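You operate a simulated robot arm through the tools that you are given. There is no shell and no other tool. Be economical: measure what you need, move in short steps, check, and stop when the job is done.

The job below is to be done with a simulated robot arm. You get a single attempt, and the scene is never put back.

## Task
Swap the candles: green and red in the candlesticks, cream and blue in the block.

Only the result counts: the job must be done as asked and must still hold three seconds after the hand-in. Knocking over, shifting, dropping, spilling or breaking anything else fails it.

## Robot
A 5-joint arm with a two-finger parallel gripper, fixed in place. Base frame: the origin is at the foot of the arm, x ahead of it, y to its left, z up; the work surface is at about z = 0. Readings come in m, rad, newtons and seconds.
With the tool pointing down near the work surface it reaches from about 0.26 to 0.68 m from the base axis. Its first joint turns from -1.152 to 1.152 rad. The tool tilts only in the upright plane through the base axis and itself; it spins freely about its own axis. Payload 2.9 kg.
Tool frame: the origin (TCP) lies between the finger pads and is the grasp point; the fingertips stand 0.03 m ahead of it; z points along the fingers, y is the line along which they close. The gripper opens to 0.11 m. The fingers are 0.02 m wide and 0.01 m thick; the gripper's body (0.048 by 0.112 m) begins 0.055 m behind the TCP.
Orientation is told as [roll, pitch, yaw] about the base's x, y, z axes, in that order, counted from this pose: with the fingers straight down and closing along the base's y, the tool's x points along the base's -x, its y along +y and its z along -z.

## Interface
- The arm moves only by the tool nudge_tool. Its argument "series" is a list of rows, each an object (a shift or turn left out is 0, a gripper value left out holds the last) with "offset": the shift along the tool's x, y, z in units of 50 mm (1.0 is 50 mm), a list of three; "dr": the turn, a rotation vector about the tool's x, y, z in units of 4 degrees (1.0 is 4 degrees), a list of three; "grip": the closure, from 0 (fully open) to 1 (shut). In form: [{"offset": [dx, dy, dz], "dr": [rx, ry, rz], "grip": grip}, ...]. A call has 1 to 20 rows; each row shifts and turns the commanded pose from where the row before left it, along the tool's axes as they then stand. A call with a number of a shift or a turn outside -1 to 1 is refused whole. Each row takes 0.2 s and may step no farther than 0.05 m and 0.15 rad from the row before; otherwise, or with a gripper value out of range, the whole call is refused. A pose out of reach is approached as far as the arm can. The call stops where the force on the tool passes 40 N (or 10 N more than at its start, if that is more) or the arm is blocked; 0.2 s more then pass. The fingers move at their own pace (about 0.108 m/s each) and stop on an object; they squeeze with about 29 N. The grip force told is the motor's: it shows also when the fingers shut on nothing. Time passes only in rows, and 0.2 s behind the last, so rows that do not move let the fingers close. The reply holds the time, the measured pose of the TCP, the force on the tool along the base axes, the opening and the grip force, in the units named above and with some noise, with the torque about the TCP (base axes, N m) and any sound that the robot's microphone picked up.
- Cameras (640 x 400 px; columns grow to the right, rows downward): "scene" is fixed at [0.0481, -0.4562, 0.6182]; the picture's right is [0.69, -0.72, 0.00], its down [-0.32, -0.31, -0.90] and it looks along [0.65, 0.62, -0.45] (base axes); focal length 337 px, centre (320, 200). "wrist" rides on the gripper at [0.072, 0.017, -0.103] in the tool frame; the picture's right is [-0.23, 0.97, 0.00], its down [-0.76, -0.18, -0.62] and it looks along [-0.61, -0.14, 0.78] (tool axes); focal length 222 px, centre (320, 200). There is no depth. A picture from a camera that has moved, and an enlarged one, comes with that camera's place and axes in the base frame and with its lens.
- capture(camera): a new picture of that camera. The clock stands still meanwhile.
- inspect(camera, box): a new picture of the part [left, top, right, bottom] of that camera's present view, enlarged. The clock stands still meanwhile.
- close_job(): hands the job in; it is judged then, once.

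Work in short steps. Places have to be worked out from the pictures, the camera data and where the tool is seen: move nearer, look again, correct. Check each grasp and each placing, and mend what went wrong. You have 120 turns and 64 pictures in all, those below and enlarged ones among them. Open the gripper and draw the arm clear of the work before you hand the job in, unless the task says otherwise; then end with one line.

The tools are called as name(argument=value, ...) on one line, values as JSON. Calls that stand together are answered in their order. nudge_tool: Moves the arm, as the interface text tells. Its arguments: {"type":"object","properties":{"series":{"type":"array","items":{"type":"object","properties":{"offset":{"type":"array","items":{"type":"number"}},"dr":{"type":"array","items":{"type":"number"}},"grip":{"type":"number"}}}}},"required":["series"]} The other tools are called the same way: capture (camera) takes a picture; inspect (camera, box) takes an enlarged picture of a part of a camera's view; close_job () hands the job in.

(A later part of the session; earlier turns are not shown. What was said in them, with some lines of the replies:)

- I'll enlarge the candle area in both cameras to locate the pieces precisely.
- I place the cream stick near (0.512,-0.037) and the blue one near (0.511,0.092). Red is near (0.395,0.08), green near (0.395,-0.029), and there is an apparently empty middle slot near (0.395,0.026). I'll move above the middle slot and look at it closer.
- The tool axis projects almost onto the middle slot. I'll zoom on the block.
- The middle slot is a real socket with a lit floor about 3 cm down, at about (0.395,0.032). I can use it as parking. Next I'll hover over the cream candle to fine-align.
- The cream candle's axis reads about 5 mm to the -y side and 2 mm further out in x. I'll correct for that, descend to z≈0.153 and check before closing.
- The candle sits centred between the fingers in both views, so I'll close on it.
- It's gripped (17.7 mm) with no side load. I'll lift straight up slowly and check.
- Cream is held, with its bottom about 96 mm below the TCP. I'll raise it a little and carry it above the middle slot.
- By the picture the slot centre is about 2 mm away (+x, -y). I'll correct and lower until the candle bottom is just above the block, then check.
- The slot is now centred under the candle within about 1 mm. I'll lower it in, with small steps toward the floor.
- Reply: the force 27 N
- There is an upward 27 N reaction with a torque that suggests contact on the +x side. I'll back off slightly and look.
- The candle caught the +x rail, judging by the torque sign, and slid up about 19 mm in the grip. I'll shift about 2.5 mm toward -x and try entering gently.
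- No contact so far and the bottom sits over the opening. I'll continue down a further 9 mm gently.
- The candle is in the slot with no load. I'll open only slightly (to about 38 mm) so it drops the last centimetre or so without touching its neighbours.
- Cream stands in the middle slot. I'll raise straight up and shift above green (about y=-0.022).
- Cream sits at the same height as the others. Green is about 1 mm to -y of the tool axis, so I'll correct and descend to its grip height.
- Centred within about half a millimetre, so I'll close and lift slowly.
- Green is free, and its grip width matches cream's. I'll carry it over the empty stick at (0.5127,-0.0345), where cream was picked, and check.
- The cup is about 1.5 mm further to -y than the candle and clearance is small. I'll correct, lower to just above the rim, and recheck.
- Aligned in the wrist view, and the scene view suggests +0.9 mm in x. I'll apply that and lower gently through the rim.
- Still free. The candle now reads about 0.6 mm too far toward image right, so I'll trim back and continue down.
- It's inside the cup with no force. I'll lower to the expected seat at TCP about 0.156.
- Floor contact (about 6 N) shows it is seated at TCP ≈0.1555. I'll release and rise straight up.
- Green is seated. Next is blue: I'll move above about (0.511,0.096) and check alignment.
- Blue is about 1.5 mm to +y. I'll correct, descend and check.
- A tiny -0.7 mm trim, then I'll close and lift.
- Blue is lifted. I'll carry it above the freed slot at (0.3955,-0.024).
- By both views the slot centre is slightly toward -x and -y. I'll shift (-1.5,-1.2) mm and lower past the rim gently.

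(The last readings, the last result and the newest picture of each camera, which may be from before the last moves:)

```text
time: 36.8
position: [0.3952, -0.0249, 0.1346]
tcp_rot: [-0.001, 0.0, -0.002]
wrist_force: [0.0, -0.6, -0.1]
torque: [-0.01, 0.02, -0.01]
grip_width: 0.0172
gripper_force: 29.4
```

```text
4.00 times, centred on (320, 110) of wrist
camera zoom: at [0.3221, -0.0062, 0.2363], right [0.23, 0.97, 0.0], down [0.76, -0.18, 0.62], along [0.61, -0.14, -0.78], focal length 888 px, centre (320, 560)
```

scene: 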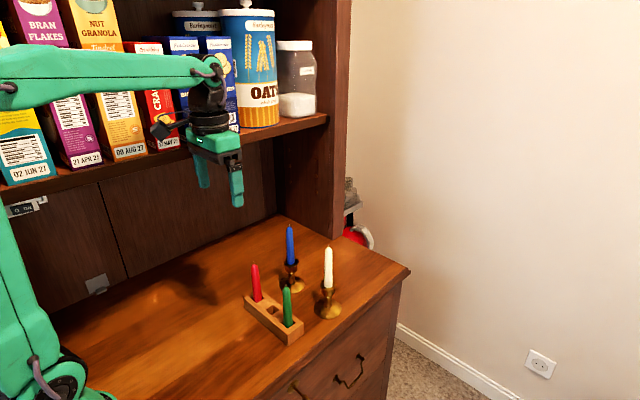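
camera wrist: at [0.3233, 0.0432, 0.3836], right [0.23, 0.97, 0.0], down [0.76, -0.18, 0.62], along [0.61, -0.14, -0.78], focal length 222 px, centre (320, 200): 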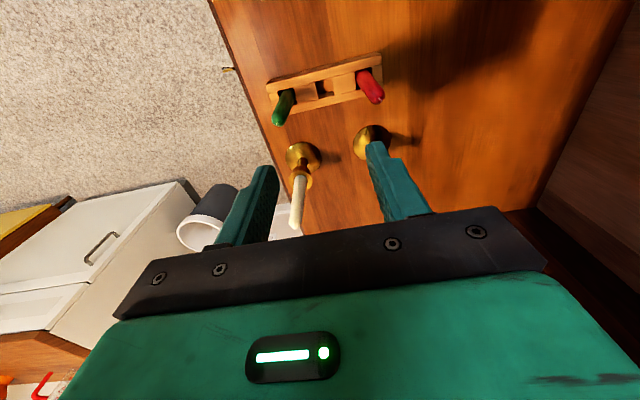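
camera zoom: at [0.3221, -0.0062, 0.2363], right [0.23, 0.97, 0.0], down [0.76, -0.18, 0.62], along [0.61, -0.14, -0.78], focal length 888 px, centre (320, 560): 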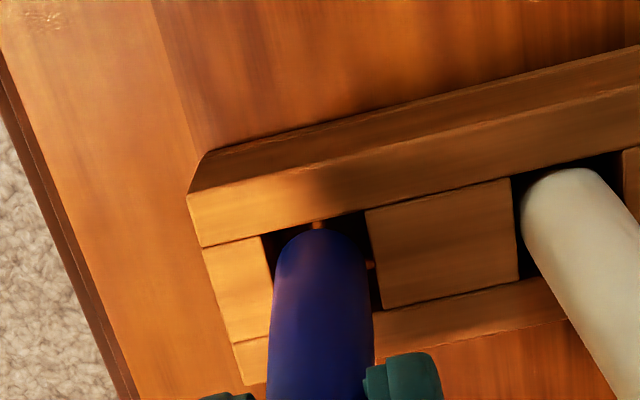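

Bottom is at the opening, centred, with no contact. I'll continue gently to the seat.

nudge_tool(series=[{"offset": [0, 0, 0.06]}, {"offset": [0, 0, 0.06]}, {"offset": [0, 0, 0.06]}, {"offset": [0, 0, 0.06]}, {}])

```text
time: 38.0
position: [0.3936, -0.0238, 0.1226]
tcp_rot: [-0.001, 0.0, 0.001]
wrist_force: [0.5, 0.7, -0.7]
torque: [0.02, 0.01, -0.01]
grip_width: 0.0177
gripper_force: 28.9
```

Still free. The expected seat is TCP ≈0.1047, so I'll lower to about 0.106.

nudge_tool(series=[{"offset": [0, 0, 0.1]}, {"offset": [0, 0, 0.1]}, {"offset": [0, 0, 0.1]}, {"offset": [0, 0, 0.03]}, {}])

inspect(camera="scene", box=[245, 260, 325, 340])

```text
time: 39.2
position: [0.3939, -0.0254, 0.1057]
tcp_rot: [-0.001, 0.002, 0.001]
wrist_force: [-0.4, 0.4, 0.6]
torque: [0.03, -0.02, -0.01]
grip_width: 0.0178
gripper_force: 29.1
```

```text
5.00 times, centred on (285, 300) of scene
camera zoom: at [0.0481, -0.4562, 0.6182], right [0.69, -0.72, 0.0], down [-0.32, -0.31, -0.9], along [0.65, 0.62, -0.45], focal length 1687 px, centre (495, -300)
```

zoom: 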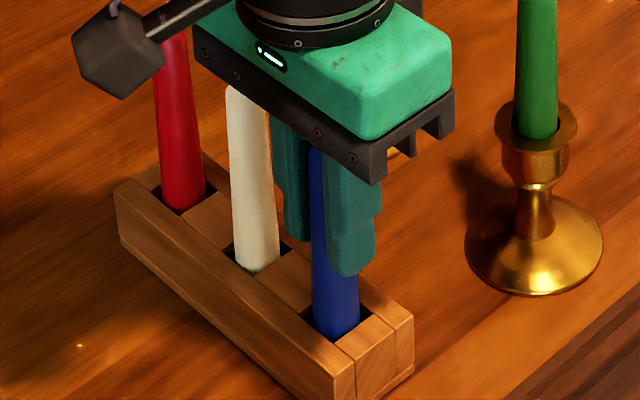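

It's seated to within about a millimetre. I'll release with a small opening and rise, then move above red (about y=0.087).

nudge_tool(series=[{"grip": 0.8}, {"grip": 0.65}, {}, {"offset": [0, 0, -0.3]}, {"offset": [0, 0, -0.8]}, {"offset": [0, 0, -0.8]}, {"offset": [0, 0, -0.3], "grip": 0.55}, {}])

nudge_tool(series=[{"offset": [0, 0.75, 0]}, {"offset": [0, 0.75, 0]}, {"offset": [0, 0.73, 0]}, {}])

inspect(camera="wrist", box=[220, 60, 420, 200])

inspect(camera="scene", box=[230, 200, 370, 340])

```text
time: 41.0
position: [0.3944, -0.0223, 0.215]
tcp_rot: [0.0, 0.0, 0.001]
wrist_force: [0.2, 0.1, -0.1]
torque: [-0.03, -0.03, -0.04]
grip_width: 0.0497
gripper_force: 0.2
```

```text
time: 42.0
position: [0.3941, 0.0885, 0.2157]
tcp_rot: [0.0, -0.001, 0.001]
wrist_force: [1.0, 0.0, -1.0]
torque: [0.02, 0.01, -0.04]
grip_width: 0.0493
gripper_force: 0.0
```

```text
2.86 times, centred on (320, 130) of wrist
camera zoom: at [0.3221, 0.1061, 0.3171], right [0.23, 0.97, 0.0], down [0.76, -0.18, 0.62], along [0.61, -0.14, -0.78], focal length 635 px, centre (320, 400)
```

zoom: 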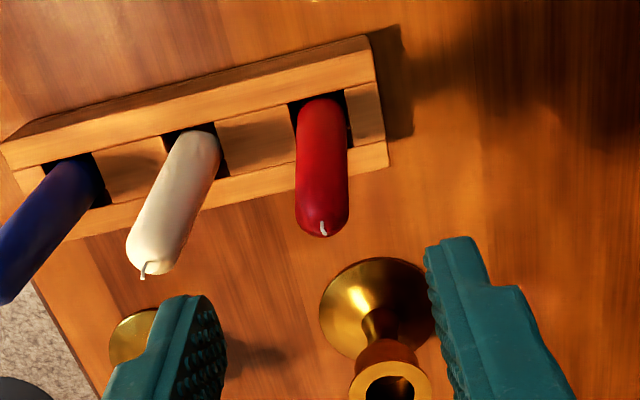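

```text
2.86 times, centred on (300, 270) of scene
camera zoom: at [0.0481, -0.4562, 0.6182], right [0.69, -0.72, 0.0], down [-0.32, -0.31, -0.9], along [0.65, 0.62, -0.45], focal length 964 px, centre (377, 0)
```

zoom: 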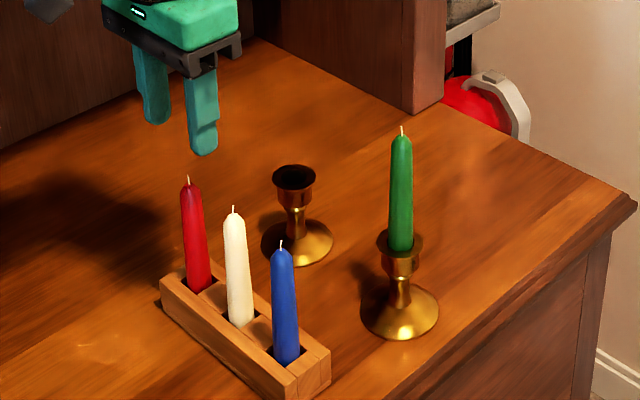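

Blue is in the block and red is well aligned. I'll descend to the grip height and check.

nudge_tool(series=[{"offset": [-0.01, 0.006, 0.4]}, {"offset": [0, 0, 0.6]}, {"offset": [0, 0, 0.6]}, {"offset": [0, 0, 0.54]}, {}])

inspect(camera="wrist", box=[220, 60, 420, 200])

```text
time: 43.2
position: [0.3968, 0.0859, 0.1088]
tcp_rot: [0.001, 0.0, -0.001]
wrist_force: [0.7, -0.4, -0.1]
torque: [-0.01, -0.02, -0.01]
grip_width: 0.0494
gripper_force: 0.0
```

```text
2.86 times, centred on (320, 130) of wrist
camera zoom: at [0.323, 0.1038, 0.2106], right [0.23, 0.97, 0.0], down [0.76, -0.18, 0.62], along [0.61, -0.14, -0.78], focal length 635 px, centre (320, 400)
```

zoom: 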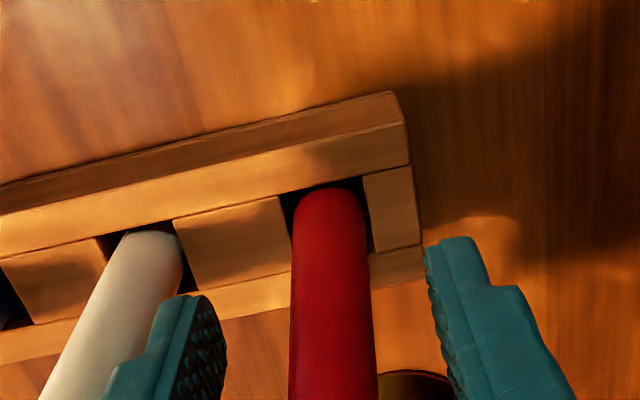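

Red reads about 2 mm to +y, so I'll trim, close and lift.

nudge_tool(series=[{"offset": [0, 0.04, 0], "grip": 0.72}, {"grip": 0.85}, {"grip": 1.0}, {}, {}])

nudge_tool(series=[{"offset": [0, 0, -0.1]}, {"offset": [0, 0, -0.3]}, {"offset": [0, 0, -0.4]}, {"offset": [0, 0, -0.6]}, {"offset": [0, 0, -0.8]}, {"offset": [0, 0, -0.8]}, {}])

inspect(camera="scene", box=[220, 170, 370, 340])

```text
time: 44.4
position: [0.395, 0.0881, 0.1081]
tcp_rot: [0.0, -0.001, 0.0]
wrist_force: [-0.7, 0.1, -0.1]
torque: [0.02, 0.0, 0.03]
grip_width: 0.0173
gripper_force: 29.0
```

```text
time: 46.0
position: [0.3953, 0.0896, 0.2585]
tcp_rot: [0.001, 0.0, -0.001]
wrist_force: [-0.9, -0.8, -0.4]
torque: [-0.02, 0.0, -0.03]
grip_width: 0.0174
gripper_force: 29.2
```

```text
2.35 times, centred on (295, 255) of scene
camera zoom: at [0.0481, -0.4562, 0.6182], right [0.69, -0.72, 0.0], down [-0.32, -0.31, -0.9], along [0.65, 0.62, -0.45], focal length 794 px, centre (379, 71)
```

zoom: 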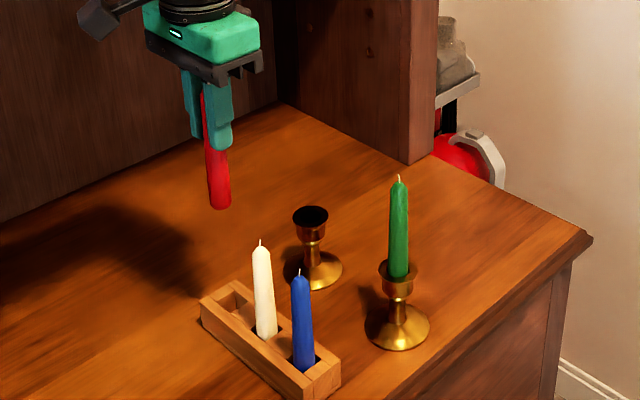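

Red is held. I'll carry it above the blue stick's cup near (0.512,0.0955).

nudge_tool(series=[{"offset": [-0.6, 0.035, 0]}, {"offset": [-0.6, 0.035, 0]}, {"offset": [-0.6, 0.035, 0]}, {"offset": [-0.53, 0.035, 0]}, {"offset": [0, 0, 0.6]}, {"offset": [0, 0, 0.6]}, {"offset": [0, 0, 0.12]}, {}])

inspect(camera="wrist", box=[260, 70, 380, 145])

inspect(camera="scene", box=[265, 240, 315, 290])

```text
time: 47.8
position: [0.5124, 0.0963, 0.1918]
tcp_rot: [-0.001, 0.0, -0.001]
wrist_force: [-0.3, 0.6, -0.4]
torque: [0.01, 0.01, -0.01]
grip_width: 0.0175
gripper_force: 29.2
```

```text
5.33 times, centred on (320, 108) of wrist
camera zoom: at [0.44, 0.1139, 0.2951], right [0.23, 0.97, 0.0], down [0.76, -0.18, 0.62], along [0.61, -0.14, -0.78], focal length 1185 px, centre (320, 693)
```

zoom: 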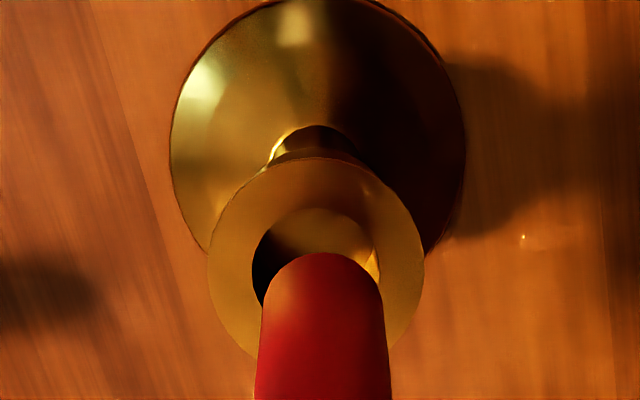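

```text
8.00 times, centred on (290, 265) of scene
camera zoom: at [0.0481, -0.4562, 0.6182], right [0.69, -0.72, 0.0], down [-0.32, -0.31, -0.9], along [0.65, 0.62, -0.45], focal length 2699 px, centre (560, -320)
```

zoom: 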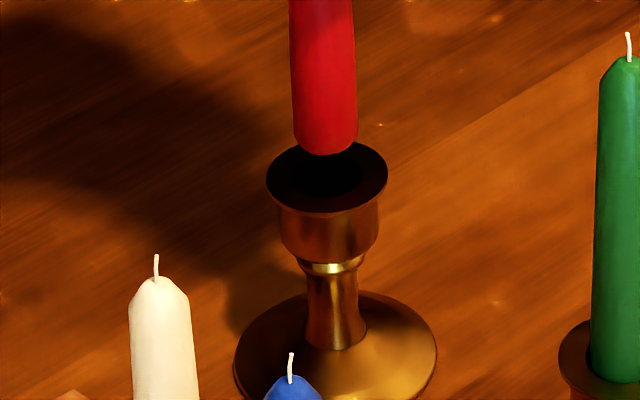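

The cup reads slightly -y and -x (under 1 mm). I'll trim and lower gently.

nudge_tool(series=[{"offset": [0.01, -0.016, 0.0]}, {"offset": [0, 0, 0.08]}, {"offset": [0, 0, 0.08]}, {"offset": [0, 0, 0.08]}, {}])

inspect(camera="scene", box=[265, 240, 315, 290])

inspect(camera="wrist", box=[260, 70, 380, 145])

```text
time: 49.0
position: [0.512, 0.0959, 0.1812]
tcp_rot: [0.001, -0.002, 0.0]
wrist_force: [-0.1, -0.9, -0.8]
torque: [0.0, -0.01, -0.02]
grip_width: 0.0173
gripper_force: 28.6
```

```text
8.00 times, centred on (290, 265) of scene
camera zoom: at [0.0481, -0.4562, 0.6182], right [0.69, -0.72, 0.0], down [-0.32, -0.31, -0.9], along [0.65, 0.62, -0.45], focal length 2699 px, centre (560, -320)
```

zoom: 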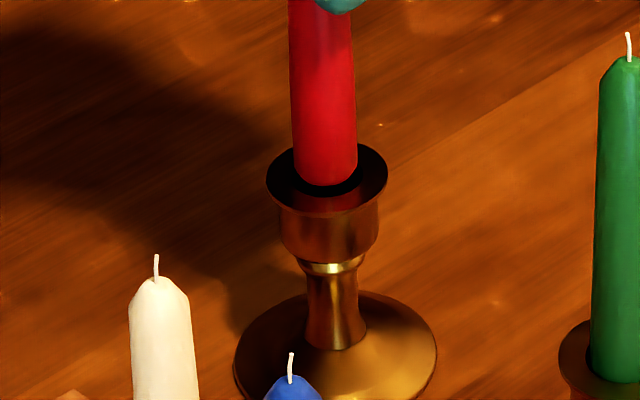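

```text
5.33 times, centred on (320, 108) of wrist
camera zoom: at [0.4391, 0.1136, 0.2834], right [0.23, 0.97, 0.0], down [0.76, -0.18, 0.62], along [0.61, -0.14, -0.78], focal length 1185 px, centre (320, 693)
```

zoom: 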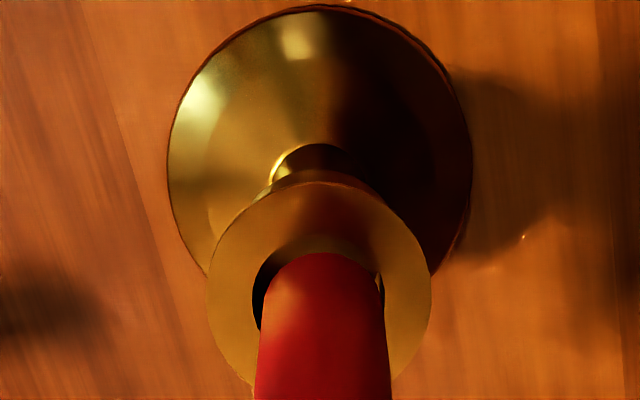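

Nearly concentric. I'll trim -0.5 mm in y and go through the rim.

nudge_tool(series=[{"offset": [0, -0.01, 0.0]}, {"offset": [0, 0, 0.06]}, {"offset": [0, 0, 0.06]}, {"offset": [0, 0, 0.06]}, {}])

inspect(camera="scene", box=[265, 240, 315, 290])

```text
time: 50.2
position: [0.5112, 0.0954, 0.1723]
tcp_rot: [0.002, 0.001, 0.0]
wrist_force: [0.2, 0.0, -0.3]
torque: [0.0, 0.03, -0.02]
grip_width: 0.0171
gripper_force: 28.8
```

```text
8.00 times, centred on (290, 265) of scene
camera zoom: at [0.0481, -0.4562, 0.6182], right [0.69, -0.72, 0.0], down [-0.32, -0.31, -0.9], along [0.65, 0.62, -0.45], focal length 2699 px, centre (560, -320)
```

zoom: 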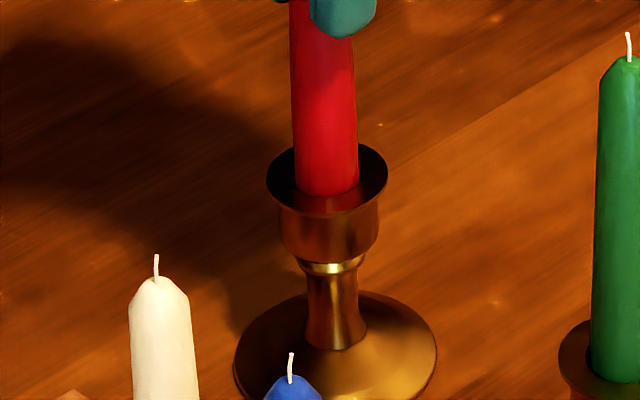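

It's entering the cup freely. I'll lower to just above the expected seat (TCP ≈0.157).

nudge_tool(series=[{"offset": [0, 0, 0.08]}, {"offset": [0, 0, 0.08]}, {"offset": [0, 0, 0.08]}, {"offset": [0, 0, 0.06]}, {}])

```text
time: 51.4
position: [0.5118, 0.0958, 0.157]
tcp_rot: [0.001, 0.001, 0.0]
wrist_force: [0.5, -0.2, -0.8]
torque: [0.02, -0.01, -0.01]
grip_width: 0.0174
gripper_force: 29.2
```

Free so far. I'll release here, about 1 mm above its seat, and rise clear.

nudge_tool(series=[{"offset": [0, 0, 0.01], "grip": 0.85}, {"grip": 0.7}, {"grip": 0.5}, {}, {"offset": [0, 0, -0.4]}, {"offset": [0, 0, -0.8]}, {"offset": [0, 0, -0.8]}, {"offset": [0, 0, -0.8]}, {"offset": [0, 0, -0.8]}, {}])

inspect(camera="scene", box=[230, 200, 370, 340])

capture(camera="scene")

```text
time: 53.6
position: [0.5103, 0.0962, 0.3348]
tcp_rot: [0.001, 0.0, 0.001]
wrist_force: [0.0, -0.3, -0.5]
torque: [-0.01, -0.03, 0.01]
grip_width: 0.0549
gripper_force: 0.0
```

```text
2.86 times, centred on (300, 270) of scene
camera zoom: at [0.0481, -0.4562, 0.6182], right [0.69, -0.72, 0.0], down [-0.32, -0.31, -0.9], along [0.65, 0.62, -0.45], focal length 964 px, centre (377, 0)
```

zoom: 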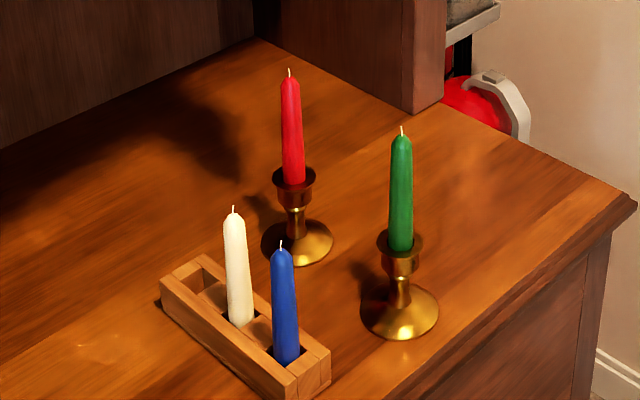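

```text
10 pictures are left
```

scene: 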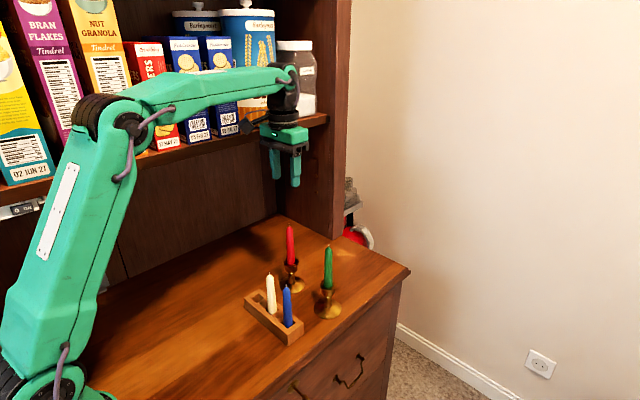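

All four candles stand where asked. I'll open the gripper fully, draw the arm back at height and hand in.

nudge_tool(series=[{"offset": [0.7, 0, 0], "grip": 0.0}, {"offset": [0.7, 0, 0]}, {"offset": [0.7, 0, 0]}, {"offset": [0.7, 0, 0]}, {}, {}])

inspect(camera="scene", box=[230, 200, 370, 340])

```text
time: 55.0
position: [0.3706, 0.0963, 0.3377]
tcp_rot: [0.0, -0.002, -0.001]
wrist_force: [-1.0, -0.8, -0.1]
torque: [0.04, -0.02, 0.02]
grip_width: 0.11
gripper_force: 0.0
```

```text
2.86 times, centred on (300, 270) of scene
camera zoom: at [0.0481, -0.4562, 0.6182], right [0.69, -0.72, 0.0], down [-0.32, -0.31, -0.9], along [0.65, 0.62, -0.45], focal length 964 px, centre (377, 0)
```

zoom: 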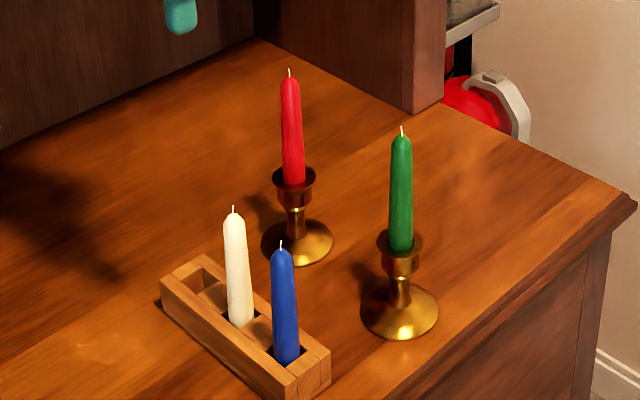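

Everything is stable and the arm is clear, so I'm handing in.

close_job()

```text
The job is handed in.
```

The swap is done: green and red stand in the candlesticks, cream and blue stand in the block (cream in the middle slot), and the arm is clear with the gripper open.
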